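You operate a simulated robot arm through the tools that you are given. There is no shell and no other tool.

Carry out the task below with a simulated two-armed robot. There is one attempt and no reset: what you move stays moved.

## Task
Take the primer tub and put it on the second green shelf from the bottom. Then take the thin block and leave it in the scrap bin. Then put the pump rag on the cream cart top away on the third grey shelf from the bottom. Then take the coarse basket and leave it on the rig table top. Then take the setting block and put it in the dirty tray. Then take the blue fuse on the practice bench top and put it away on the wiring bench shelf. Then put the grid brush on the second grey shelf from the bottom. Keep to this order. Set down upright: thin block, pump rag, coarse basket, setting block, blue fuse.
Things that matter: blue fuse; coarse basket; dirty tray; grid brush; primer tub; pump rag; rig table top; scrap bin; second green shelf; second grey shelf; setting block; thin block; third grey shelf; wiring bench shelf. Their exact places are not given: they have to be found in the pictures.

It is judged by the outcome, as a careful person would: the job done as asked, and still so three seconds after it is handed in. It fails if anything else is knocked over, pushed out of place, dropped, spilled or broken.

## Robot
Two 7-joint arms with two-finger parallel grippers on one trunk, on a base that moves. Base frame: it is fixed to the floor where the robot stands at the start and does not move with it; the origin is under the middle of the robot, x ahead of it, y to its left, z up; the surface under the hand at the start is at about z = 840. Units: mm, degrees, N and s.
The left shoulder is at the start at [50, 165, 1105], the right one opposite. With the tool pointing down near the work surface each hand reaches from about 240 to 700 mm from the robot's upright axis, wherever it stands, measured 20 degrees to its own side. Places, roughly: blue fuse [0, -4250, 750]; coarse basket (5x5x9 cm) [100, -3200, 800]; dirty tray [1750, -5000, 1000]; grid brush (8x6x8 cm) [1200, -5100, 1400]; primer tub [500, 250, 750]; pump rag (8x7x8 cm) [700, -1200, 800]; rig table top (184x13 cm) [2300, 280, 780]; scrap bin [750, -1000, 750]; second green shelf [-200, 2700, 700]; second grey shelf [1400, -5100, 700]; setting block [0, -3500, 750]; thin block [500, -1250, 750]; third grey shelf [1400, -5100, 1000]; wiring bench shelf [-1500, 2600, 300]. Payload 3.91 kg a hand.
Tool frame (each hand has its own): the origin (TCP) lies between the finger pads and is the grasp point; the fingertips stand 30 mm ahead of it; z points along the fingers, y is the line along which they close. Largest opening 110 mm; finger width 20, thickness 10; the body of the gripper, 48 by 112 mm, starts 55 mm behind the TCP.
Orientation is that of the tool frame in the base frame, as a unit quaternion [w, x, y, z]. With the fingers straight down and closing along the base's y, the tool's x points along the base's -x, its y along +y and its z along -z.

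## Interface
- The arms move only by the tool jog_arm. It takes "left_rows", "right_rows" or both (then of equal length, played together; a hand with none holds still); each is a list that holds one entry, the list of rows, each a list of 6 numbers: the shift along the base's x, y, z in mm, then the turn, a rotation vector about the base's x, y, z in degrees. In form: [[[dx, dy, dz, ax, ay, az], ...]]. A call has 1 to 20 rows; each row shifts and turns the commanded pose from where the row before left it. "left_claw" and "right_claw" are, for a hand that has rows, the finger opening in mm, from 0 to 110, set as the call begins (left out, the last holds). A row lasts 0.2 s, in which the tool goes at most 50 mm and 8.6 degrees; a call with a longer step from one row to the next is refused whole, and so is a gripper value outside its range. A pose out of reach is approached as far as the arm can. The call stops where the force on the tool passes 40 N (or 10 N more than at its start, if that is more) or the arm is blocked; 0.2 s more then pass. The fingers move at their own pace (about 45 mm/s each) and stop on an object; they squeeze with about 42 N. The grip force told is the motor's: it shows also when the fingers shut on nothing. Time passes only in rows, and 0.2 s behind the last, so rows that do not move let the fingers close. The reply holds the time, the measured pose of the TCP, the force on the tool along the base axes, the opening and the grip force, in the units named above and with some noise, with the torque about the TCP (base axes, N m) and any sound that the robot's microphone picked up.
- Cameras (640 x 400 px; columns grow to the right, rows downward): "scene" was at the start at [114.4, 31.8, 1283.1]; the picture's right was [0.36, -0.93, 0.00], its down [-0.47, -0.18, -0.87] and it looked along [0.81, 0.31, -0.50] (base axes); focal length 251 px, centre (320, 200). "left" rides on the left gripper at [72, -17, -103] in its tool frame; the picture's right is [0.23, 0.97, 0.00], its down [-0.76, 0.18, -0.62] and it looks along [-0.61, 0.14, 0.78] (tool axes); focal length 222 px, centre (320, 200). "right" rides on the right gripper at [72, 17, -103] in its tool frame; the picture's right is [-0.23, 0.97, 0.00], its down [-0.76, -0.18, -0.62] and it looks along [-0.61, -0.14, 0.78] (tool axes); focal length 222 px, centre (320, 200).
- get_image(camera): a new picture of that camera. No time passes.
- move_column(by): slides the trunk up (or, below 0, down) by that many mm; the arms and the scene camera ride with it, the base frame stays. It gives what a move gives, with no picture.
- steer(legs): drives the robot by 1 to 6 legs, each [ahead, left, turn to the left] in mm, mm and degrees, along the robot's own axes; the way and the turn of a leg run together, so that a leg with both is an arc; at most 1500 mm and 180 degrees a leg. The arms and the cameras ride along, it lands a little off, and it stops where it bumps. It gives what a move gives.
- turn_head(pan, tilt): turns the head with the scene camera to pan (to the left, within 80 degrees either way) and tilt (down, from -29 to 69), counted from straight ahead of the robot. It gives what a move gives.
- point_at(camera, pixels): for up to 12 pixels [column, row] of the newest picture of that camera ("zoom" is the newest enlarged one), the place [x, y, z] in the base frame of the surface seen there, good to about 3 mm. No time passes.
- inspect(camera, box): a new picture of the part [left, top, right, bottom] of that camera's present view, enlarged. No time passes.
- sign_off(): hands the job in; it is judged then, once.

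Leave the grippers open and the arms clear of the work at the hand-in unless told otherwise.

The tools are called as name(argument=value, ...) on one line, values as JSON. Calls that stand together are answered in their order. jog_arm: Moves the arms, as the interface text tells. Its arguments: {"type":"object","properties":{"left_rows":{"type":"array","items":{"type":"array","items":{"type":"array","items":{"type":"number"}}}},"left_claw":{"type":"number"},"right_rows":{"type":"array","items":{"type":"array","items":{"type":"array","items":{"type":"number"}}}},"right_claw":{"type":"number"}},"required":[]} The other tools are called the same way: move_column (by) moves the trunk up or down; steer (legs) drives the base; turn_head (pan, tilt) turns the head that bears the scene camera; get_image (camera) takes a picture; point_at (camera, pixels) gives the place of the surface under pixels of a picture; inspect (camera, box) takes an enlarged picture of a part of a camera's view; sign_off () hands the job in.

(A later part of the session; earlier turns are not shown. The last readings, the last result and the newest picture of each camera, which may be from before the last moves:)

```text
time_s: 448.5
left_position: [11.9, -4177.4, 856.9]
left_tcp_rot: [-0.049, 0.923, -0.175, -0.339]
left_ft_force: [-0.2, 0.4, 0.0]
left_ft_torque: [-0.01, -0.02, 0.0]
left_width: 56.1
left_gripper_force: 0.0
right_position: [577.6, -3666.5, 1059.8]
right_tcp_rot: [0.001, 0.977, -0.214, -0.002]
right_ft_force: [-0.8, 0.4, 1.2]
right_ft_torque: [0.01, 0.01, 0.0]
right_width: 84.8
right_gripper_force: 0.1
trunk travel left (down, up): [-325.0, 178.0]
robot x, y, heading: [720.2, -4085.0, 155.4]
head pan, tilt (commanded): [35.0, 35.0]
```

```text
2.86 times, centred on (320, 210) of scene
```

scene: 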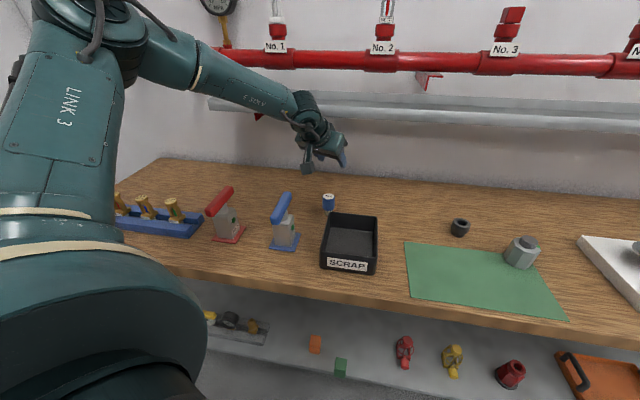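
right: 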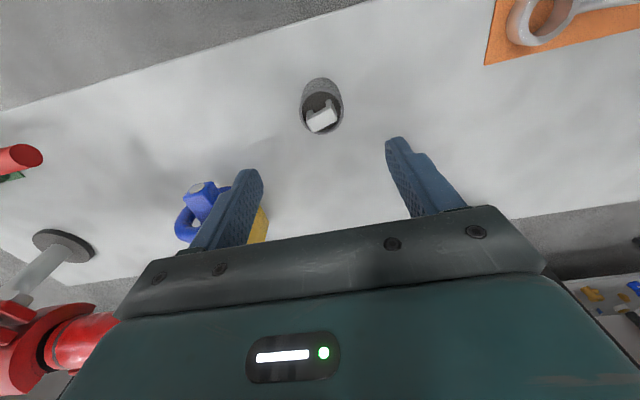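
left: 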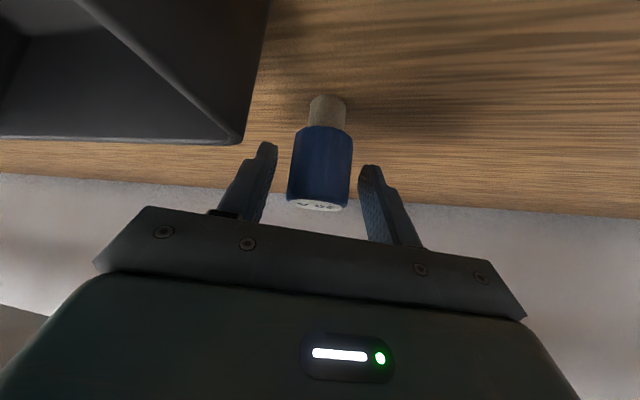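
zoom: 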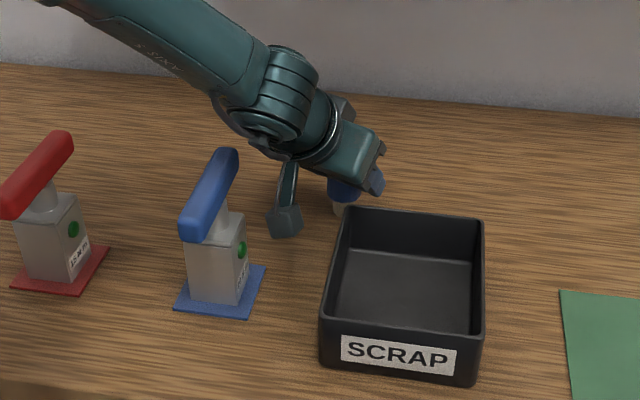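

The fuse is between the fingers, and the hand clears both the box and the device. I'll close and lift.

jog_arm(left_rows=[[[0, 0, 0, 0, 0, 0], [0, 0, 0, 0, 0, 0], [0, 0, 0, 0, 0, 0], [0, 0, 0, 0, 0, 0]]], left_claw=10)

jog_arm(left_rows=[[[0, 0, 8, 0, 0, 0], [0, 0, 15, 0, 0, 0], [0, 0, 30, 0, 0, 0], [0, 0, 35, 0, 0, 0], [0, 0, 35, 0, 0, 0], [0, 0, 0, 0, 0, 0]]])

get_image(camera="left")

get_image(camera="scene")

```text
time_s: 449.5
left_position: [11.1, -4178.4, 857.7]
left_tcp_rot: [-0.049, 0.923, -0.176, -0.339]
left_ft_force: [-0.4, 0.0, 0.1]
left_ft_torque: [0.05, 0.02, -0.01]
left_width: 34.1
left_gripper_force: 42.1
right_position: [576.8, -3666.0, 1058.7]
right_tcp_rot: [0.0, 0.977, -0.214, -0.002]
right_ft_force: [-0.8, -0.8, -0.9]
right_ft_torque: [-0.03, 0.0, 0.03]
right_width: 85.0
right_gripper_force: 0.0
trunk travel left (down, up): [-325.0, 178.0]
robot x, y, heading: [717.7, -4088.4, 155.5]
head pan, tilt (commanded): [35.0, 35.0]
```

```text
time_s: 450.9
left_position: [13.2, -4178.2, 980.5]
left_tcp_rot: [-0.048, 0.923, -0.175, -0.338]
left_ft_force: [-0.3, -0.3, -0.6]
left_ft_torque: [0.04, 0.0, 0.01]
left_width: 34.0
left_gripper_force: 41.8
right_position: [578.6, -3665.4, 1059.1]
right_tcp_rot: [0.0, 0.977, -0.213, -0.002]
right_ft_force: [0.3, 0.4, 0.1]
right_ft_torque: [0.03, 0.0, 0.01]
right_width: 85.0
right_gripper_force: 0.1
trunk travel left (down, up): [-325.0, 178.0]
robot x, y, heading: [719.7, -4085.5, 155.4]
head pan, tilt (commanded): [35.0, 35.0]
```

```text
taken
```

left: 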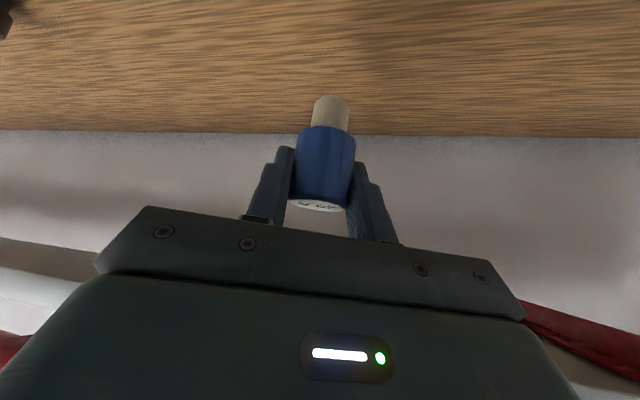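

```text
taken
```

scene: 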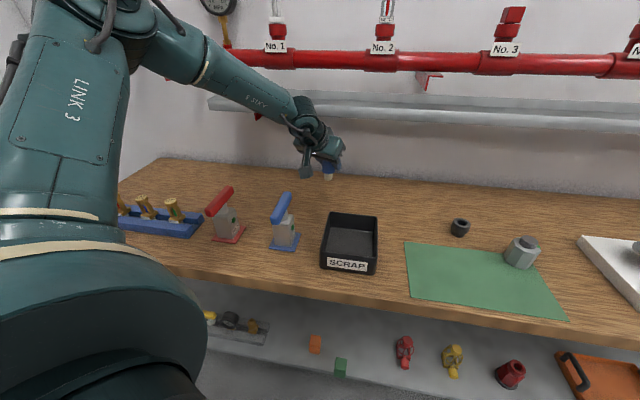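

The fuse is held. I'll pull it in, back away, turn right to face +y, and start the long drive to the wiring bench by the same clear route.

jog_arm(left_rows=[[[40, 4, 12, 0, 0, 0], [40, 4, 12, 0, 0, 0], [40, 4, 12, 0, 0, 0], [40, 4, 12, 0, 0, 0], [40, 4, 12, 0, 0, 0], [30, 4, 12, 0, 0, 0], [0, 0, 0, 0, 0, 0]]])

steer(legs=[[-250, 0, 0], [0, 0, -65.4], [1500, 0, 0], [620, 0, 0]])

turn_head(pan=45, tilt=20)

get_image(camera="scene")

```text
time_s: 452.5
left_position: [241.9, -4155.8, 1050.7]
left_tcp_rot: [-0.049, 0.923, -0.175, -0.339]
left_ft_force: [0.0, 0.7, -0.7]
left_ft_torque: [-0.01, -0.01, -0.02]
left_width: 33.8
left_gripper_force: 42.9
right_position: [577.5, -3665.3, 1059.2]
right_tcp_rot: [0.001, 0.977, -0.214, -0.003]
right_ft_force: [0.6, 0.1, 0.2]
right_ft_torque: [-0.01, -0.03, 0.0]
right_width: 85.3
right_gripper_force: 0.0
trunk travel left (down, up): [-325.0, 178.0]
robot x, y, heading: [714.9, -4087.7, 155.4]
head pan, tilt (commanded): [35.0, 35.0]
```

```text
time_s: 467.2
left_position: [746.0, -1690.2, 1050.4]
left_tcp_rot: [-0.227, 0.676, -0.652, -0.257]
left_ft_force: [0.2, -0.2, -0.4]
left_ft_torque: [0.0, 0.0, -0.01]
left_width: 33.9
left_gripper_force: 41.8
right_position: [1328.9, -1800.5, 1058.6]
right_tcp_rot: [0.001, -0.7, 0.714, 0.001]
right_ft_force: [0.4, 0.0, 0.5]
right_ft_torque: [-0.03, -0.02, -0.01]
right_width: 84.9
right_gripper_force: 0.0
trunk travel left (down, up): [-325.0, 178.0]
robot x, y, heading: [996.4, -2101.2, 89.0]
head pan, tilt (commanded): [35.0, 35.0]
```

```text
time_s: 468.0
left_position: [745.0, -1689.3, 1050.9]
left_tcp_rot: [-0.226, 0.677, -0.652, -0.256]
left_ft_force: [0.5, 0.2, -0.7]
left_ft_torque: [-0.04, 0.01, 0.04]
left_width: 33.8
left_gripper_force: 42.0
right_position: [1327.5, -1799.4, 1060.2]
right_tcp_rot: [0.0, -0.7, 0.714, 0.001]
right_ft_force: [1.4, 0.1, -0.8]
right_ft_torque: [0.02, -0.02, 0.0]
right_width: 84.6
right_gripper_force: 0.1
trunk travel left (down, up): [-325.0, 178.0]
robot x, y, heading: [994.4, -2103.0, 89.0]
head pan, tilt (commanded): [45.0, 20.0]
```

```text
taken
```

scene: 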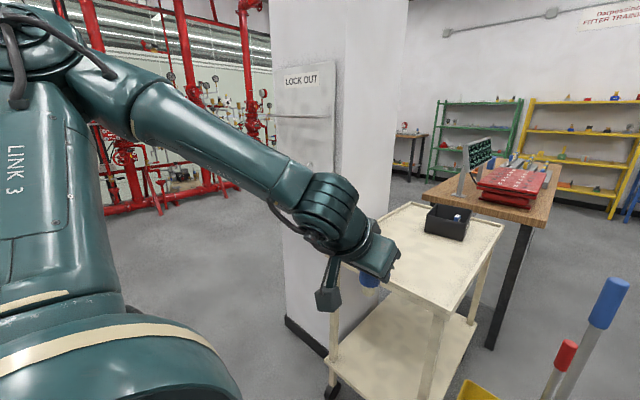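

All clear. I'll slide left about 1610 mm to x≈−615, south of the pillar.

steer(legs=[[0, 1400, 1], [0, 210, 0], [1400, 0, 0], [1400, 0, 0]])

turn_head(pan=30, tilt=25)

get_image(camera="scene")

```text
time_s: 487.2
left_position: [-907.4, -651.7, 1046.6]
left_tcp_rot: [-0.236, 0.683, -0.644, -0.25]
left_ft_force: [0.2, -1.2, -0.5]
left_ft_torque: [0.01, 0.02, 0.02]
left_width: 33.9
left_gripper_force: 42.3
right_position: [-319.6, -757.6, 1073.3]
right_tcp_rot: [0.015, -0.698, 0.716, -0.005]
right_ft_force: [-0.1, 0.2, -0.9]
right_ft_torque: [0.02, -0.01, 0.02]
right_width: 84.8
right_gripper_force: 0.1
trunk travel left (down, up): [-325.0, 178.0]
robot x, y, heading: [-628.5, -1053.1, 89.9]
head pan, tilt (commanded): [45.0, 20.0]
stopped in leg 3: the robot was blocked; the commanded pose is now the measured one
```

```text
time_s: 488.0
left_position: [-905.7, -652.9, 1045.4]
left_tcp_rot: [-0.237, 0.683, -0.644, -0.249]
left_ft_force: [0.8, 0.0, -1.7]
left_ft_torque: [0.02, 0.01, -0.03]
left_width: 33.8
left_gripper_force: 41.6
right_position: [-317.4, -759.4, 1071.0]
right_tcp_rot: [0.014, -0.698, 0.716, -0.007]
right_ft_force: [-0.7, -0.5, -0.6]
right_ft_torque: [0.0, -0.01, 0.0]
right_width: 84.9
right_gripper_force: 0.1
trunk travel left (down, up): [-325.0, 178.0]
robot x, y, heading: [-628.8, -1058.6, 89.6]
head pan, tilt (commanded): [30.0, 25.0]
```

```text
taken
```

scene: 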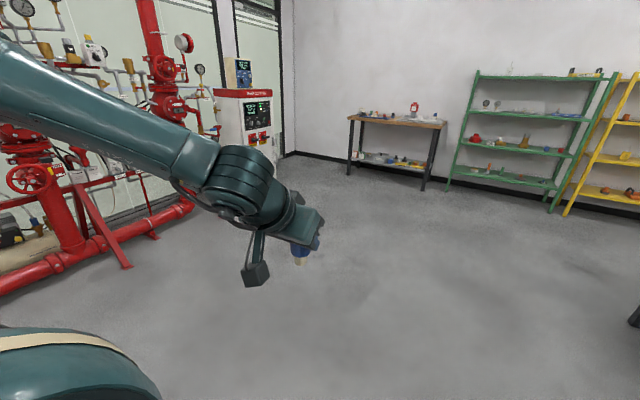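

The drive was blocked at (−628, −1056), and the right arm's pose shifted slightly. Its elbow may have met the pillar. I'll look to the right before moving.

turn_head(pan=-60, tilt=20)

get_image(camera="scene")

turn_head(pan=-80, tilt=35)

get_image(camera="scene")

```text
time_s: 489.6
left_position: [-906.5, -653.0, 1044.5]
left_tcp_rot: [-0.236, 0.684, -0.644, -0.25]
left_ft_force: [0.8, -0.6, -0.9]
left_ft_torque: [0.0, -0.02, 0.02]
left_width: 33.9
left_gripper_force: 42.1
right_position: [-320.0, -758.4, 1071.5]
right_tcp_rot: [0.014, -0.698, 0.716, -0.008]
right_ft_force: [-0.3, -0.6, -1.0]
right_ft_torque: [0.0, 0.0, 0.0]
right_width: 85.0
right_gripper_force: 0.0
trunk travel left (down, up): [-325.0, 178.0]
robot x, y, heading: [-625.9, -1055.4, 89.2]
head pan, tilt (commanded): [-60.0, 20.0]
```

```text
taken
```

scene: 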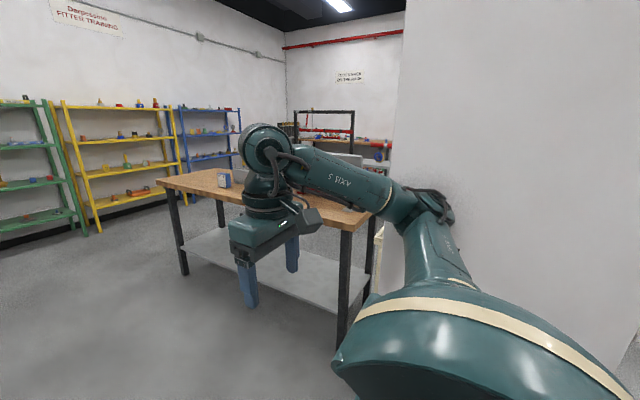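

```text
time_s: 490.4
left_position: [-905.2, -651.2, 1043.8]
left_tcp_rot: [-0.237, 0.683, -0.644, -0.249]
left_ft_force: [0.3, -0.5, -1.2]
left_ft_torque: [-0.02, 0.02, 0.03]
left_width: 33.9
left_gripper_force: 41.8
right_position: [-318.8, -758.4, 1069.5]
right_tcp_rot: [0.014, -0.698, 0.716, -0.008]
right_ft_force: [-0.6, 0.4, -0.4]
right_ft_torque: [-0.02, 0.04, 0.03]
right_width: 84.9
right_gripper_force: 0.1
trunk travel left (down, up): [-325.0, 178.0]
robot x, y, heading: [-627.7, -1058.0, 89.7]
head pan, tilt (commanded): [-80.0, 35.0]
```

```text
taken
```

scene: 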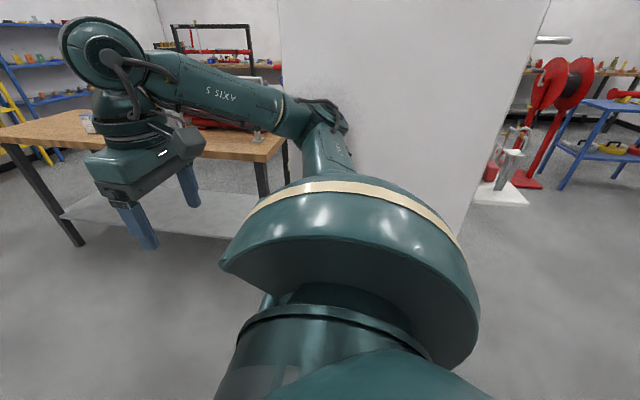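

The right elbow is touching the pillar's side. I'll slide the robot 250 mm left (−x), away from it, then check that the LOCK OUT shelf and its padlocks are undisturbed.

steer(legs=[[0, 250, 0]])

get_image(camera="scene")

inspect(camera="scene", box=[440, 100, 600, 230])

```text
time_s: 493.2
left_position: [-1132.1, -647.1, 1050.5]
left_tcp_rot: [-0.224, 0.681, -0.647, -0.258]
left_ft_force: [-0.2, -0.1, 0.3]
left_ft_torque: [0.03, -0.02, 0.01]
left_width: 34.1
left_gripper_force: 42.3
right_position: [-544.0, -753.2, 1060.3]
right_tcp_rot: [0.001, -0.699, 0.715, 0.002]
right_ft_force: [0.5, -0.1, -0.1]
right_ft_torque: [0.01, 0.03, -0.02]
right_width: 85.1
right_gripper_force: 0.0
trunk travel left (down, up): [-325.0, 178.0]
robot x, y, heading: [-876.3, -1057.8, 89.8]
head pan, tilt (commanded): [-80.0, 35.0]
```

```text
taken
```

scene: 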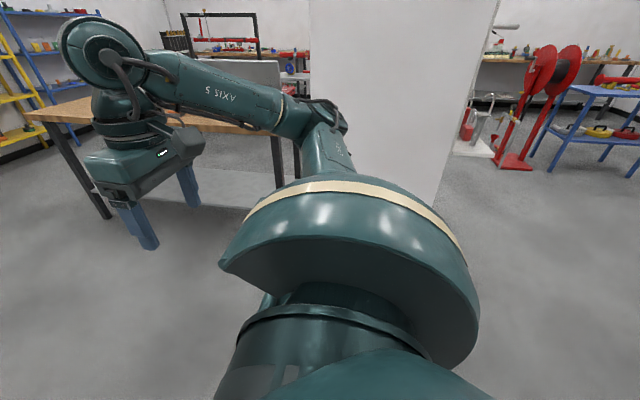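

```text
3.08 times, centred on (520, 165) of scene
```

zoom: 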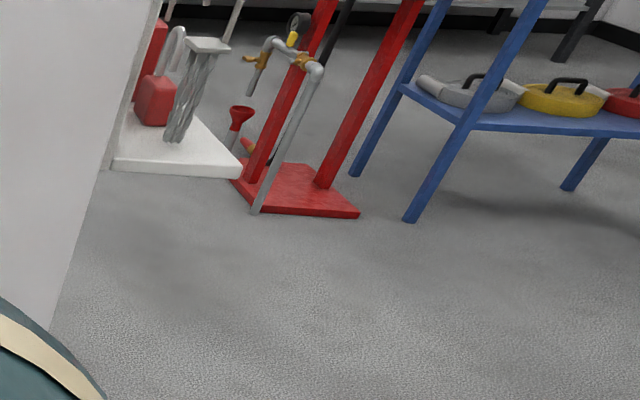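

The LOCK OUT shelf and padlocks look undisturbed and the fuse is still held. I'll continue ahead (+y) about 2400 mm toward the wiring bench.

steer(legs=[[1400, 0, 0], [1050, 0, 0]])

turn_head(pan=20, tilt=25)

get_image(camera="scene")

get_image(camera="left")

```text
time_s: 505.1
left_position: [-1132.0, 1778.1, 1051.8]
left_tcp_rot: [-0.224, 0.683, -0.644, -0.26]
left_ft_force: [-0.3, 0.7, -0.5]
left_ft_torque: [0.0, -0.04, 0.0]
left_width: 33.8
left_gripper_force: 41.8
right_position: [-543.1, 1675.6, 1059.7]
right_tcp_rot: [0.001, -0.701, 0.713, 0.002]
right_ft_force: [-0.2, -0.5, -0.7]
right_ft_torque: [-0.03, 0.02, 0.0]
right_width: 85.1
right_gripper_force: 0.0
trunk travel left (down, up): [-325.0, 178.0]
robot x, y, heading: [-873.5, 1368.4, 90.0]
head pan, tilt (commanded): [-80.0, 35.0]
```

```text
time_s: 506.9
left_position: [-1131.4, 1776.7, 1050.2]
left_tcp_rot: [-0.223, 0.684, -0.644, -0.259]
left_ft_force: [0.2, 0.3, -0.9]
left_ft_torque: [0.0, 0.02, -0.03]
left_width: 34.1
left_gripper_force: 41.8
right_position: [-543.8, 1675.3, 1060.5]
right_tcp_rot: [0.002, -0.701, 0.713, 0.001]
right_ft_force: [-1.3, 0.3, -0.2]
right_ft_torque: [-0.05, 0.01, 0.01]
right_width: 84.8
right_gripper_force: 0.0
trunk travel left (down, up): [-325.0, 178.0]
robot x, y, heading: [-872.0, 1372.0, 90.1]
head pan, tilt (commanded): [20.0, 25.0]
```

```text
taken
```

scene: 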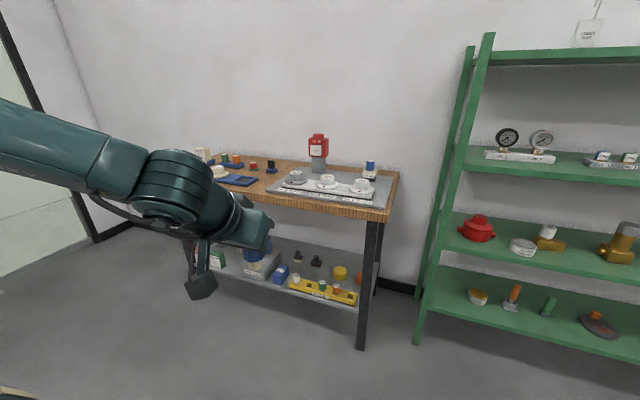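

```text
taken
```

left: 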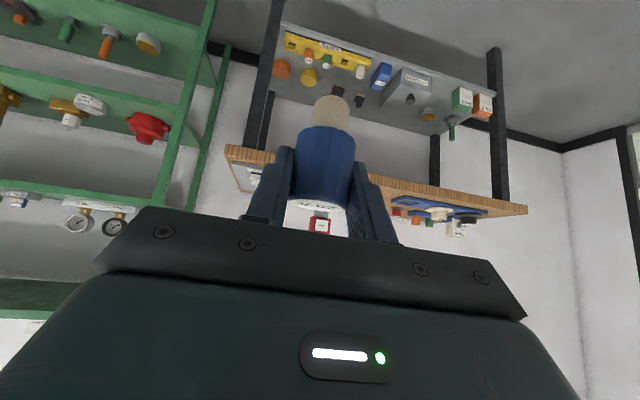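

The fuse is still held upright. I'll move left and closer to the bench, lower the trunk, and look under the bench top at the shelf.

steer(legs=[[150, 400, 0]])

move_column(by=-200)

turn_head(pan=0, tilt=30)

get_image(camera="scene")

```text
time_s: 510.9
left_position: [-1534.1, 1924.6, 1049.5]
left_tcp_rot: [-0.223, 0.684, -0.645, -0.259]
left_ft_force: [0.0, -0.4, -0.4]
left_ft_torque: [0.0, 0.0, 0.03]
left_width: 34.0
left_gripper_force: 42.1
right_position: [-946.7, 1823.0, 1059.8]
right_tcp_rot: [0.001, -0.702, 0.712, 0.001]
right_ft_force: [0.8, -0.6, 0.5]
right_ft_torque: [0.01, -0.01, 0.0]
right_width: 85.2
right_gripper_force: 0.1
trunk travel left (down, up): [-325.0, 178.0]
robot x, y, heading: [-1276.7, 1519.1, 90.3]
head pan, tilt (commanded): [20.0, 25.0]
```

```text
time_s: 513.1
left_position: [-1535.2, 1923.9, 850.2]
left_tcp_rot: [-0.224, 0.683, -0.645, -0.259]
left_ft_force: [-0.9, -0.3, -0.9]
left_ft_torque: [0.01, 0.0, 0.0]
left_width: 33.9
left_gripper_force: 42.0
right_position: [-946.6, 1824.6, 860.2]
right_tcp_rot: [0.002, -0.701, 0.713, 0.001]
right_ft_force: [-0.1, 0.2, 0.1]
right_ft_torque: [0.01, 0.01, -0.03]
right_width: 84.9
right_gripper_force: 0.0
trunk travel left (down, up): [-125.0, 378.0]
robot x, y, heading: [-1273.0, 1518.2, 90.3]
head pan, tilt (commanded): [20.0, 25.0]
```

```text
time_s: 513.9
left_position: [-1535.1, 1923.0, 850.0]
left_tcp_rot: [-0.224, 0.684, -0.644, -0.26]
left_ft_force: [0.4, -0.6, -1.7]
left_ft_torque: [0.01, 0.02, -0.01]
left_width: 33.9
left_gripper_force: 42.2
right_position: [-946.3, 1823.3, 859.5]
right_tcp_rot: [0.001, -0.701, 0.713, 0.002]
right_ft_force: [0.1, 0.0, 0.5]
right_ft_torque: [-0.02, 0.0, 0.01]
right_width: 85.0
right_gripper_force: 0.1
trunk travel left (down, up): [-125.0, 378.0]
robot x, y, heading: [-1276.7, 1514.0, 90.1]
head pan, tilt (commanded): [0.0, 30.0]
```

```text
taken
```

scene: 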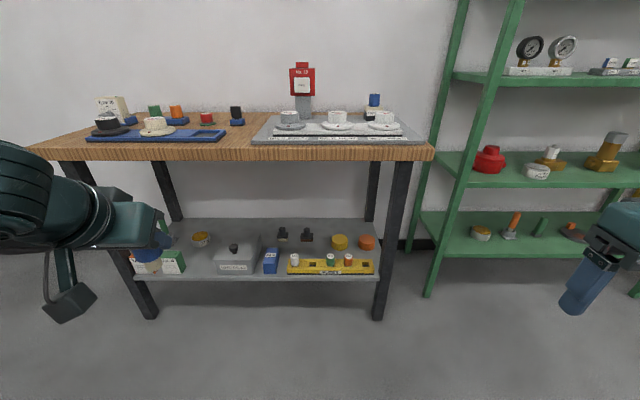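

I'll enlarge the lower shelf and measure its surface, front edge and free places.

inspect(camera="scene", box=[160, 205, 400, 290])

point_at(camera="scene", pixels=[[260, 279], [260, 276], [330, 276], [330, 279], [340, 225], [300, 250], [210, 265], [375, 265], [290, 262], [235, 255], [300, 156], [300, 160]])

```text
2.67 times, centred on (280, 248) of scene
```

zoom: 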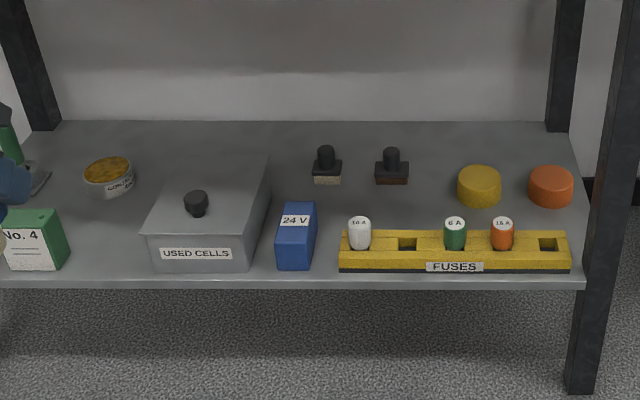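

```text
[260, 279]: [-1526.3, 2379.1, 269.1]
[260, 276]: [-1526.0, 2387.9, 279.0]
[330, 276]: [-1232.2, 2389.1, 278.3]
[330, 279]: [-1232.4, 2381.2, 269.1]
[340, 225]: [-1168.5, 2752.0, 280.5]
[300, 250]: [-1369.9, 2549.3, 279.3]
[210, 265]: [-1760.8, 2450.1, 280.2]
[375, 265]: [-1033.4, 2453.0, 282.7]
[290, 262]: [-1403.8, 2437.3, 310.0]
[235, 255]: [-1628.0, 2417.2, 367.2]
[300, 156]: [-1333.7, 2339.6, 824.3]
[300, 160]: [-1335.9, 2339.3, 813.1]
```

The shelf surface is z≈280 with its front edge at y≈2387. There's a free gap between the green "No. 4" box and the "USED CELLS" box, so I'll measure it.

point_at(camera="zoom", pixels=[[66, 260], [60, 222], [62, 212], [152, 262], [146, 235], [158, 200], [110, 240], [110, 262], [110, 215], [130, 185], [90, 165], [85, 195]])

point_at(camera="zoom", pixels=[[20, 265], [20, 235], [200, 265], [240, 235], [195, 200], [295, 260], [300, 215], [110, 278], [30, 240], [30, 215], [110, 190], [75, 245]])

```text
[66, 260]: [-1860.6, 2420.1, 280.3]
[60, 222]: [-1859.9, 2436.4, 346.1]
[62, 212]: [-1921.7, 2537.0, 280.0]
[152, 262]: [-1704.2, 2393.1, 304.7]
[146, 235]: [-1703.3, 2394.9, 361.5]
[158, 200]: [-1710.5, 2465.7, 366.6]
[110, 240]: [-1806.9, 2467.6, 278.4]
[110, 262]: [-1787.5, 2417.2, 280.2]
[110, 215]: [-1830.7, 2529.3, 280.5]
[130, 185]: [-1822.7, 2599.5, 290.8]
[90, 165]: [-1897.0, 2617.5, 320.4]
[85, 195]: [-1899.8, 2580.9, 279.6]
```

```text
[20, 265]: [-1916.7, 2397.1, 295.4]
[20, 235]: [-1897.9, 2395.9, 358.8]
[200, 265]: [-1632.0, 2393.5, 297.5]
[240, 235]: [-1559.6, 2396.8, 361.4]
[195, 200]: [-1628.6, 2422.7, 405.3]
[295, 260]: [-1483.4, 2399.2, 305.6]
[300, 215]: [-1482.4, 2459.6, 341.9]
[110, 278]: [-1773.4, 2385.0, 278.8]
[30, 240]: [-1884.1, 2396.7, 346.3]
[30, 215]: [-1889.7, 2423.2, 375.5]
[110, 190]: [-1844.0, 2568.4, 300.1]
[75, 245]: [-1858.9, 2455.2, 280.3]
```

The gap runs from x −1862 to −1704, centred at −1783, with the box fronts at y≈2394. I'll set the fuse down at (−1783, 2445). I'll lower the trunk fully, drive into position, then lower the hand in front of the bench.

move_column(by=-125)

steer(legs=[[300, 280, 0]])

turn_head(pan=15, tilt=35)

get_image(camera="scene")

```text
time_s: 515.5
left_position: [-1534.2, 1925.2, 725.0]
left_tcp_rot: [-0.224, 0.684, -0.644, -0.259]
left_ft_force: [-0.4, 0.4, -0.3]
left_ft_torque: [-0.03, -0.02, 0.04]
left_width: 34.0
left_gripper_force: 42.2
right_position: [-945.9, 1823.4, 734.8]
right_tcp_rot: [0.002, -0.701, 0.713, 0.002]
right_ft_force: [0.4, 0.1, 0.3]
right_ft_torque: [-0.02, -0.01, 0.0]
right_width: 85.0
right_gripper_force: 0.2
trunk travel left (down, up): [0.0, 503.0]
robot x, y, heading: [-1272.7, 1517.9, 90.3]
head pan, tilt (commanded): [0.0, 30.0]
```

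```text
time_s: 518.5
left_position: [-1812.6, 2224.6, 726.9]
left_tcp_rot: [-0.224, 0.682, -0.646, -0.259]
left_ft_force: [-0.9, 0.2, -0.8]
left_ft_torque: [0.0, -0.01, -0.02]
left_width: 34.1
left_gripper_force: 42.2
right_position: [-1224.6, 2122.8, 734.7]
right_tcp_rot: [0.001, -0.7, 0.714, 0.001]
right_ft_force: [0.1, 0.3, 0.6]
right_ft_torque: [-0.01, 0.03, 0.0]
right_width: 85.0
right_gripper_force: 0.1
trunk travel left (down, up): [0.0, 503.0]
robot x, y, heading: [-1555.3, 1819.2, 90.2]
head pan, tilt (commanded): [0.0, 30.0]
```

```text
time_s: 519.3
left_position: [-1812.6, 2224.6, 725.7]
left_tcp_rot: [-0.224, 0.683, -0.646, -0.259]
left_ft_force: [-0.3, 0.0, -0.9]
left_ft_torque: [0.02, -0.03, -0.01]
left_width: 34.0
left_gripper_force: 42.1
right_position: [-1223.7, 2121.3, 734.7]
right_tcp_rot: [0.001, -0.701, 0.714, 0.001]
right_ft_force: [0.7, -0.6, 0.6]
right_ft_torque: [-0.03, -0.01, -0.01]
right_width: 85.0
right_gripper_force: 0.1
trunk travel left (down, up): [0.0, 503.0]
robot x, y, heading: [-1553.8, 1818.9, 90.1]
head pan, tilt (commanded): [15.0, 35.0]
```

```text
taken
```

scene: 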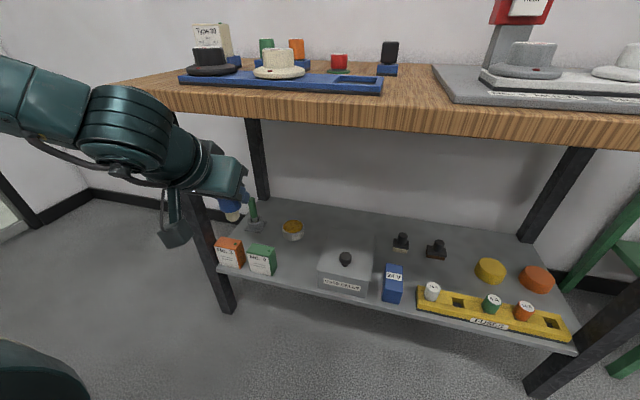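

I'll lower the left hand in front of the bench to z≈400, shifting to x≈−1783.

jog_arm(left_rows=[[[3.5, 0, -40, 0, 0, 0], [3.5, 0, -40, 0, 0, 0], [3.5, 0, -40, 0, 0, 0], [3.5, 0, -40, 0, 0, 0], [0, 0, 0, 0, 0, 0]]])

jog_arm(left_rows=[[[3.5, 0, -40, 0, 0, 0], [3.5, 0, -40, 0, 0, 0], [3.5, 0, -40, 0, 0, 0], [3.5, 0, -40, 0, 0, 0], [0, 0, 0, 0, 0, 0]]])

get_image(camera="scene")

get_image(camera="left")

```text
time_s: 520.5
left_position: [-1799.3, 2223.0, 565.4]
left_tcp_rot: [-0.225, 0.683, -0.645, -0.259]
left_ft_force: [-0.1, -0.7, -0.8]
left_ft_torque: [0.0, 0.02, -0.02]
left_width: 34.1
left_gripper_force: 42.1
right_position: [-1225.6, 2122.5, 734.7]
right_tcp_rot: [0.001, -0.7, 0.714, 0.001]
right_ft_force: [-0.4, -0.4, -0.3]
right_ft_torque: [0.0, 0.01, 0.01]
right_width: 85.0
right_gripper_force: 0.1
trunk travel left (down, up): [0.0, 503.0]
robot x, y, heading: [-1556.0, 1819.7, 90.1]
head pan, tilt (commanded): [15.0, 35.0]
```

```text
time_s: 521.7
left_position: [-1793.4, 2231.8, 472.6]
left_tcp_rot: [-0.221, 0.684, -0.646, -0.257]
left_ft_force: [-0.1, 0.4, -0.8]
left_ft_torque: [-0.01, 0.01, -0.01]
left_width: 33.6
left_gripper_force: 42.2
left hand out of reach, approached as far as the arm can: row 3, 4
right_position: [-1224.3, 2122.0, 735.4]
right_tcp_rot: [0.001, -0.7, 0.714, 0.001]
right_ft_force: [-0.7, 0.3, -0.2]
right_ft_torque: [0.0, 0.0, -0.02]
right_width: 85.0
right_gripper_force: 0.1
trunk travel left (down, up): [0.0, 503.0]
robot x, y, heading: [-1554.0, 1818.2, 90.0]
head pan, tilt (commanded): [15.0, 35.0]
```

```text
taken
```

scene: 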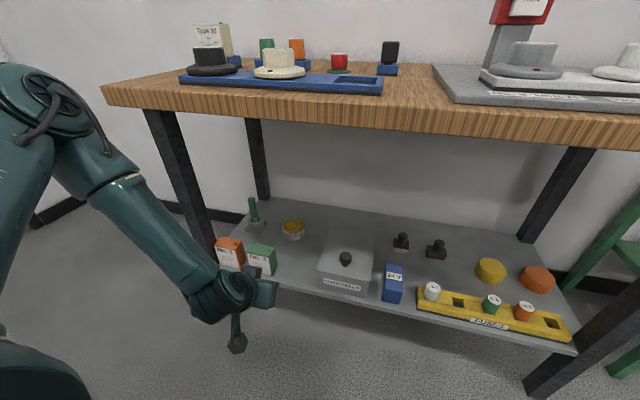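

```text
taken
```

left: 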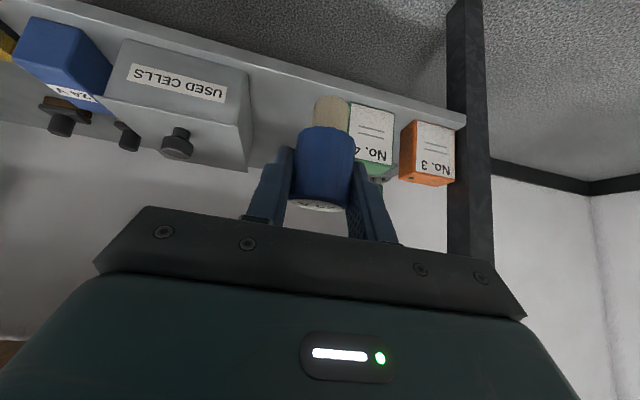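

The arm stopped at z≈473, out of reach in this posture. I'll measure where the elbow and forearm are now.

point_at(camera="scene", pixels=[[60, 100], [20, 90], [90, 150], [130, 200], [180, 250], [220, 290], [15, 150], [260, 290]])

turn_head(pan=60, tilt=35)

get_image(camera="scene")

```text
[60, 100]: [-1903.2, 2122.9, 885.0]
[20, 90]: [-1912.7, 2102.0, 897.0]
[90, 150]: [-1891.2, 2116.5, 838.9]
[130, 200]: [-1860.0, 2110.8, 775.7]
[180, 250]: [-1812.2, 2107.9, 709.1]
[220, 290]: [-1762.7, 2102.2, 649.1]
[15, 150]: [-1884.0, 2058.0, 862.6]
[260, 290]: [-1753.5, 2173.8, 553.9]
```

```text
time_s: 522.8
left_position: [-1794.8, 2230.9, 471.7]
left_tcp_rot: [-0.221, 0.683, -0.646, -0.258]
left_ft_force: [-0.4, -0.1, -0.8]
left_ft_torque: [0.03, -0.01, -0.02]
left_width: 33.8
left_gripper_force: 42.0
right_position: [-1224.3, 2121.8, 735.7]
right_tcp_rot: [0.001, -0.7, 0.714, 0.002]
right_ft_force: [0.0, -0.4, 0.1]
right_ft_torque: [0.05, 0.02, 0.0]
right_width: 85.0
right_gripper_force: 0.0
trunk travel left (down, up): [0.0, 503.0]
robot x, y, heading: [-1555.6, 1816.2, 90.3]
head pan, tilt (commanded): [60.0, 35.0]
```

```text
taken
```

scene: 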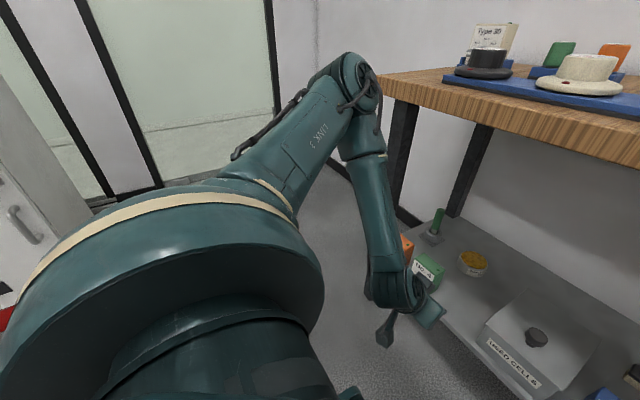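

The elbow is fully folded, so the hand is too close to the shoulder rather than too far. Reaching further ahead should free it. I'll move forward and down toward the gap in stages.

jog_arm(left_rows=[[[2, 30, -8, 0, 0, 0], [2, 30, -10, 0, 0, 0], [2, 30, -12, 0, 0, 0], [2, 25, -15, 0, 0, 0], [0, 0, 0, 0, 0, 0]]])

turn_head(pan=25, tilt=40)

get_image(camera="scene")

get_image(camera="left")

```text
time_s: 524.0
left_position: [-1815.8, 2330.6, 475.2]
left_tcp_rot: [-0.224, 0.683, -0.646, -0.259]
left_ft_force: [0.8, -0.2, -0.4]
left_ft_torque: [-0.02, -0.01, 0.01]
left_width: 33.8
left_gripper_force: 42.1
left hand out of reach, approached as far as the arm can: row 1, 2, 3, 4
right_position: [-1225.6, 2122.0, 734.4]
right_tcp_rot: [0.001, -0.7, 0.714, 0.001]
right_ft_force: [0.2, -1.2, -0.7]
right_ft_torque: [0.02, 0.02, -0.02]
right_width: 84.8
right_gripper_force: 0.1
trunk travel left (down, up): [0.0, 503.0]
robot x, y, heading: [-1551.7, 1819.0, 90.0]
head pan, tilt (commanded): [60.0, 35.0]
```

```text
time_s: 525.0
left_position: [-1815.4, 2331.9, 475.2]
left_tcp_rot: [-0.224, 0.683, -0.646, -0.258]
left_ft_force: [0.0, -0.6, -0.3]
left_ft_torque: [0.01, 0.02, -0.01]
left_width: 33.9
left_gripper_force: 42.2
right_position: [-1224.0, 2121.8, 735.7]
right_tcp_rot: [0.001, -0.701, 0.713, 0.002]
right_ft_force: [0.2, -0.8, 0.1]
right_ft_torque: [0.0, 0.01, 0.01]
right_width: 85.0
right_gripper_force: 0.1
trunk travel left (down, up): [0.0, 503.0]
robot x, y, heading: [-1552.1, 1818.1, 90.0]
head pan, tilt (commanded): [25.0, 40.0]
```

```text
taken
```

scene: 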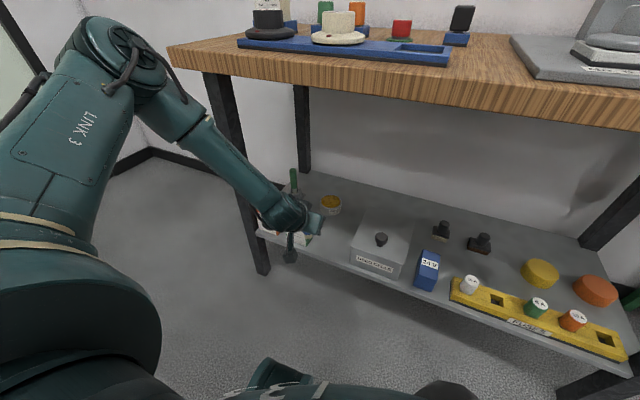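

```text
taken
```

left: 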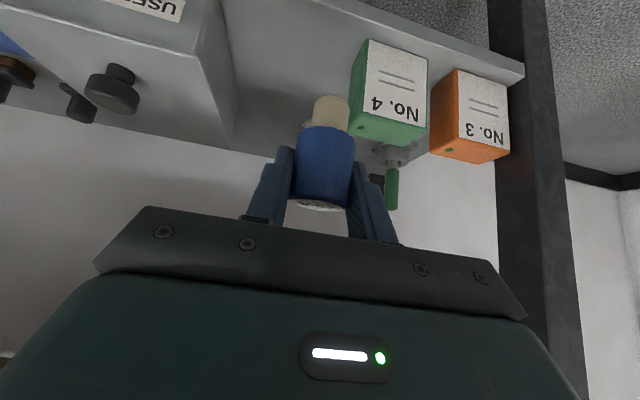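

It moved forward but not down, so something else limits it. I'll measure the elbow now to understand the posture.

point_at(camera="scene", pixels=[[125, 50], [100, 60], [150, 70], [60, 130], [190, 120], [230, 170], [270, 200], [290, 210], [40, 190]])

```text
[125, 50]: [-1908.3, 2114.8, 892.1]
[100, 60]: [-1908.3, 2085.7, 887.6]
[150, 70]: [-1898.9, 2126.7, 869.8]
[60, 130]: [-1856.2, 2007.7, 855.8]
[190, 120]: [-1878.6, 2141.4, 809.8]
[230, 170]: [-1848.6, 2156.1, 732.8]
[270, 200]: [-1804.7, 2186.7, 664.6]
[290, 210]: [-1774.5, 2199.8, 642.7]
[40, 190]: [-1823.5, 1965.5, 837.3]
```

The elbow stays at the same place (about 190 left, 247 ahead and 110 above the shoulder) whenever I hit these limits, so the reachable wrist region is a sphere around it. I'll test whether the elbow can drop when the hand is further left, staying in front of the bench.

jog_arm(left_rows=[[[-10, -30, 20, 0, 0, 0], [-20, -30, 10, 0, 0, 0], [-30, -30, 0, 0, 0, 0], [-30, 0, 0, 0, 0, 0], [-10, 0, -20, 0, 0, 0], [0, 0, -30, 0, 0, 0], [0, 0, -30, 0, 0, 0], [0, 0, -30, 0, 0, 0], [0, 0, 0, 0, 0, 0]]])

turn_head(pan=50, tilt=35)

get_image(camera="scene")

```text
time_s: 527.0
left_position: [-1930.2, 2248.8, 459.7]
left_tcp_rot: [-0.223, 0.683, -0.646, -0.257]
left_ft_force: [0.0, 0.0, -0.9]
left_ft_torque: [-0.03, -0.01, -0.02]
left_width: 33.8
left_gripper_force: 42.3
left hand out of reach, approached as far as the arm can: row 6, 7, 8
right_position: [-1223.6, 2122.0, 735.1]
right_tcp_rot: [0.002, -0.7, 0.714, 0.001]
right_ft_force: [0.2, -0.4, 0.2]
right_ft_torque: [0.02, -0.03, -0.01]
right_width: 85.0
right_gripper_force: 0.0
trunk travel left (down, up): [0.0, 503.0]
robot x, y, heading: [-1554.7, 1818.8, 90.0]
head pan, tilt (commanded): [25.0, 40.0]
```

```text
time_s: 527.9
left_position: [-1930.0, 2248.6, 458.8]
left_tcp_rot: [-0.222, 0.683, -0.646, -0.257]
left_ft_force: [0.9, 0.8, -0.8]
left_ft_torque: [0.01, 0.0, 0.04]
left_width: 33.7
left_gripper_force: 41.3
right_position: [-1224.6, 2123.1, 733.6]
right_tcp_rot: [0.0, -0.701, 0.714, 0.001]
right_ft_force: [0.3, -0.2, -0.3]
right_ft_torque: [-0.01, -0.01, -0.01]
right_width: 85.0
right_gripper_force: 0.1
trunk travel left (down, up): [0.0, 503.0]
robot x, y, heading: [-1551.7, 1816.2, 89.9]
head pan, tilt (commanded): [50.0, 35.0]
```

```text
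taken
```

scene: 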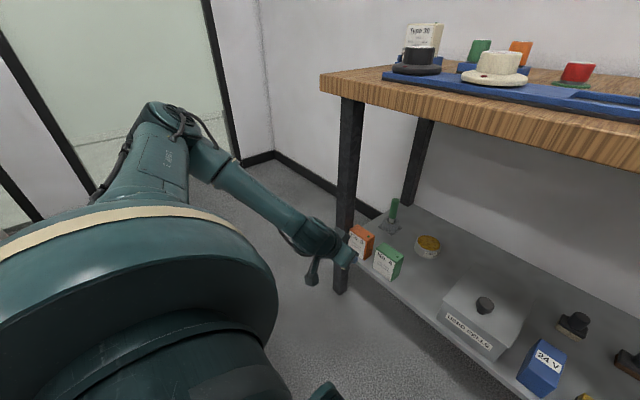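

The posture changed. I'll measure the elbow position again.

point_at(camera="scene", pixels=[[165, 108], [190, 130], [205, 155], [150, 160], [160, 130], [240, 185], [290, 225], [320, 240], [130, 190]])

```text
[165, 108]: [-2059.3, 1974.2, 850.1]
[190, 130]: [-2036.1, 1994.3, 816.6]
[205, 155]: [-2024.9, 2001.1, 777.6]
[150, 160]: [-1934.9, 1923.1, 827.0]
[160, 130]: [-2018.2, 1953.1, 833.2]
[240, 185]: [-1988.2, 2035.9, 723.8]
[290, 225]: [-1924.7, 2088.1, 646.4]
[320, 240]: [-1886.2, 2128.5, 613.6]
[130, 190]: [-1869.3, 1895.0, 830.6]
```

The elbow slid left and down along a plane about 25° above forward. That suggests the first shoulder joint is at its limit, and swinging the upper arm out past sideways should let the elbow drop. I'll back away from the bench into open space to try this with the fuse kept level.

steer(legs=[[-600, 0, 0]])

jog_arm(left_rows=[[[-35, -25, 5, 0, 0, 0], [-35, -25, 5, 0, 0, 0], [-35, -25, 5, 0, 0, 0], [-35, -25, 5, 0, 0, 0], [-35, -25, 0, 0, 0, 0], [-30, -30, 0, 0, 0, 0], [-20, -30, 0, 0, 0, 0], [0, 0, 0, 0, 0, 0]]])

turn_head(pan=70, tilt=30)

get_image(camera="scene")

```text
time_s: 531.3
left_position: [-1928.8, 1659.3, 460.3]
left_tcp_rot: [-0.224, 0.681, -0.648, -0.257]
left_ft_force: [-0.3, 0.1, -0.4]
left_ft_torque: [-0.03, 0.0, 0.02]
left_width: 33.7
left_gripper_force: 42.3
right_position: [-1224.4, 1530.4, 735.2]
right_tcp_rot: [0.002, -0.698, 0.716, 0.002]
right_ft_force: [0.8, 0.1, 0.1]
right_ft_torque: [-0.04, -0.02, 0.0]
right_width: 84.9
right_gripper_force: 0.0
trunk travel left (down, up): [0.0, 503.0]
robot x, y, heading: [-1558.0, 1228.3, 89.6]
head pan, tilt (commanded): [50.0, 35.0]
```

```text
time_s: 533.1
left_position: [-2080.6, 1543.0, 462.5]
left_tcp_rot: [-0.223, 0.681, -0.647, -0.259]
left_ft_force: [0.0, -0.2, 0.6]
left_ft_torque: [0.01, 0.01, 0.02]
left_width: 33.9
left_gripper_force: 41.3
left hand out of reach, approached as far as the arm can: row 5, 6, 7
right_position: [-1225.2, 1529.6, 735.4]
right_tcp_rot: [0.002, -0.699, 0.716, 0.001]
right_ft_force: [-0.8, 0.1, -0.2]
right_ft_torque: [0.01, 0.0, -0.02]
right_width: 85.0
right_gripper_force: 0.0
trunk travel left (down, up): [0.0, 503.0]
robot x, y, heading: [-1558.0, 1225.1, 89.8]
head pan, tilt (commanded): [50.0, 35.0]
```

```text
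time_s: 533.9
left_position: [-2081.0, 1543.0, 461.5]
left_tcp_rot: [-0.222, 0.683, -0.646, -0.259]
left_ft_force: [0.0, 0.2, -1.2]
left_ft_torque: [-0.03, 0.0, -0.03]
left_width: 34.0
left_gripper_force: 42.1
right_position: [-1224.1, 1528.4, 735.1]
right_tcp_rot: [0.002, -0.698, 0.716, 0.001]
right_ft_force: [0.2, 0.4, 0.7]
right_ft_torque: [-0.01, 0.0, 0.0]
right_width: 84.8
right_gripper_force: 0.1
trunk travel left (down, up): [0.0, 503.0]
robot x, y, heading: [-1554.8, 1225.0, 89.5]
head pan, tilt (commanded): [70.0, 30.0]
```

```text
taken
```

scene: 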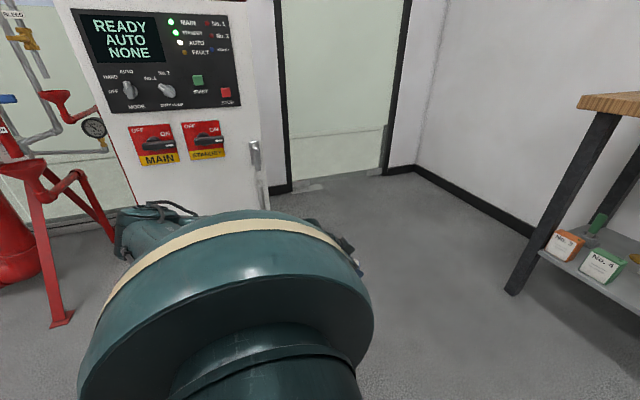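

A control cabinet is on the left, so I'll measure its distance along with the elbow.

point_at(camera="scene", pixels=[[160, 60], [220, 150], [255, 200], [130, 230], [150, 240], [345, 250], [60, 310], [180, 230], [360, 270]])

```text
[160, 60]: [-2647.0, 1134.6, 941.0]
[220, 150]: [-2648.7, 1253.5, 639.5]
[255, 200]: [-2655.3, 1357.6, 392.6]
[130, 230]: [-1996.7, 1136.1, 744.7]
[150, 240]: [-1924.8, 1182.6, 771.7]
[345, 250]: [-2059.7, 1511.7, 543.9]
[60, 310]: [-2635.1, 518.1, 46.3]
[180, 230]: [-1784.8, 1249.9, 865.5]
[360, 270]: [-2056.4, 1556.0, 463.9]
```

The elbow has now swung past sideways and is lower (about 40 mm below the shoulder, slightly behind it). The cabinet is well clear at x≈−2647. I'll try lowering the hand now.

jog_arm(left_rows=[[[0, 0, -25, 0, 0, 0], [0, 0, -25, 0, 0, 0], [0, 0, -25, 0, 0, 0], [0, 0, -25, 0, 0, 0], [0, 0, 0, 0, 0, 0]]])

get_image(camera="scene")

point_at(camera="scene", pixels=[[130, 230], [110, 240], [150, 245], [100, 260], [345, 250], [360, 290], [350, 300]])

```text
time_s: 535.1
left_position: [-2081.2, 1541.5, 361.5]
left_tcp_rot: [-0.223, 0.682, -0.648, -0.257]
left_ft_force: [-0.2, 1.1, -0.9]
left_ft_torque: [-0.02, -0.02, -0.01]
left_width: 33.7
left_gripper_force: 41.8
right_position: [-1225.0, 1528.2, 735.5]
right_tcp_rot: [0.002, -0.699, 0.715, 0.001]
right_ft_force: [0.1, 0.3, -0.8]
right_ft_torque: [0.01, 0.0, -0.02]
right_width: 84.9
right_gripper_force: 0.0
trunk travel left (down, up): [0.0, 503.0]
robot x, y, heading: [-1556.4, 1229.2, 89.7]
head pan, tilt (commanded): [70.0, 30.0]
```

```text
taken
```

scene: 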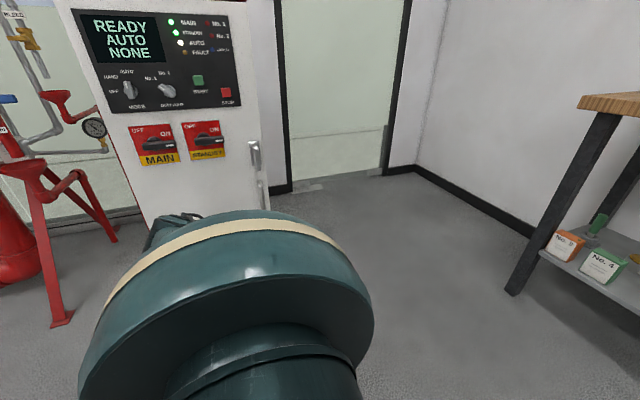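

```text
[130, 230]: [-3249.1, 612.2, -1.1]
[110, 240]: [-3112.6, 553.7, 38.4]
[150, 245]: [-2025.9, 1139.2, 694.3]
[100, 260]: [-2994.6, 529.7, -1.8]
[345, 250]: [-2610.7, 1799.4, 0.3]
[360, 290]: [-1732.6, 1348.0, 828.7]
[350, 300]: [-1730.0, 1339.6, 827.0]
```

Now it reaches z≈361 easily; the elbow-low posture works. I'll bring the hand inward and forward at this low height, staying clear of the bench.

jog_arm(left_rows=[[[30, 20, 5, 0, 0, 0], [30, 20, 5, 0, 0, 0], [30, 20, 5, 0, 0, 0], [30, 20, 5, 0, 0, 0], [30, 20, 5, 0, 0, 0], [30, 20, 5, 0, 0, 0], [30, 20, 0, 0, 0, 0], [30, 20, 0, 0, 0, 0], [0, 0, 0, 0, 0, 0]]])

turn_head(pan=40, tilt=40)

get_image(camera="scene")

get_image(camera="left")

```text
time_s: 537.1
left_position: [-1868.5, 1693.6, 390.0]
left_tcp_rot: [-0.224, 0.681, -0.649, -0.254]
left_ft_force: [-0.6, 0.5, -0.9]
left_ft_torque: [0.04, -0.01, -0.01]
left_width: 33.8
left_gripper_force: 41.5
left hand out of reach, approached as far as the arm can: row 7, 8
right_position: [-1224.6, 1529.3, 734.9]
right_tcp_rot: [0.001, -0.698, 0.716, 0.002]
right_ft_force: [-0.4, 0.1, 0.6]
right_ft_torque: [0.02, -0.02, -0.01]
right_width: 85.1
right_gripper_force: 0.1
trunk travel left (down, up): [0.0, 503.0]
robot x, y, heading: [-1552.2, 1227.3, 89.7]
head pan, tilt (commanded): [70.0, 30.0]
```

```text
time_s: 538.0
left_position: [-1866.1, 1692.3, 390.7]
left_tcp_rot: [-0.224, 0.681, -0.65, -0.253]
left_ft_force: [-0.7, 0.3, -0.7]
left_ft_torque: [-0.01, -0.03, 0.0]
left_width: 34.0
left_gripper_force: 42.2
right_position: [-1224.8, 1528.8, 734.8]
right_tcp_rot: [0.001, -0.699, 0.715, 0.001]
right_ft_force: [0.1, 0.2, -0.1]
right_ft_torque: [0.03, 0.0, -0.03]
right_width: 84.8
right_gripper_force: 0.0
trunk travel left (down, up): [0.0, 503.0]
robot x, y, heading: [-1552.3, 1229.2, 89.7]
head pan, tilt (commanded): [40.0, 40.0]
```

```text
taken
```

scene: 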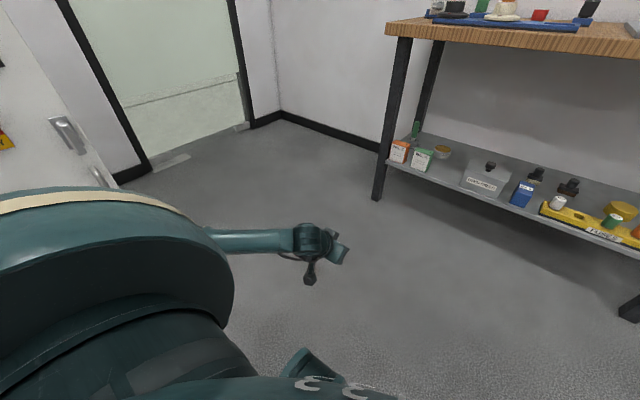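

```text
taken
```

left: 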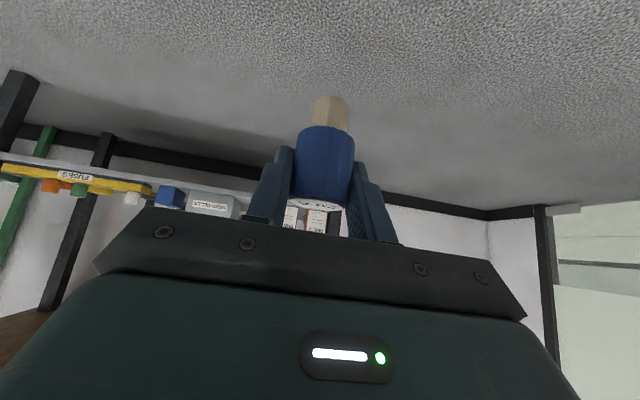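

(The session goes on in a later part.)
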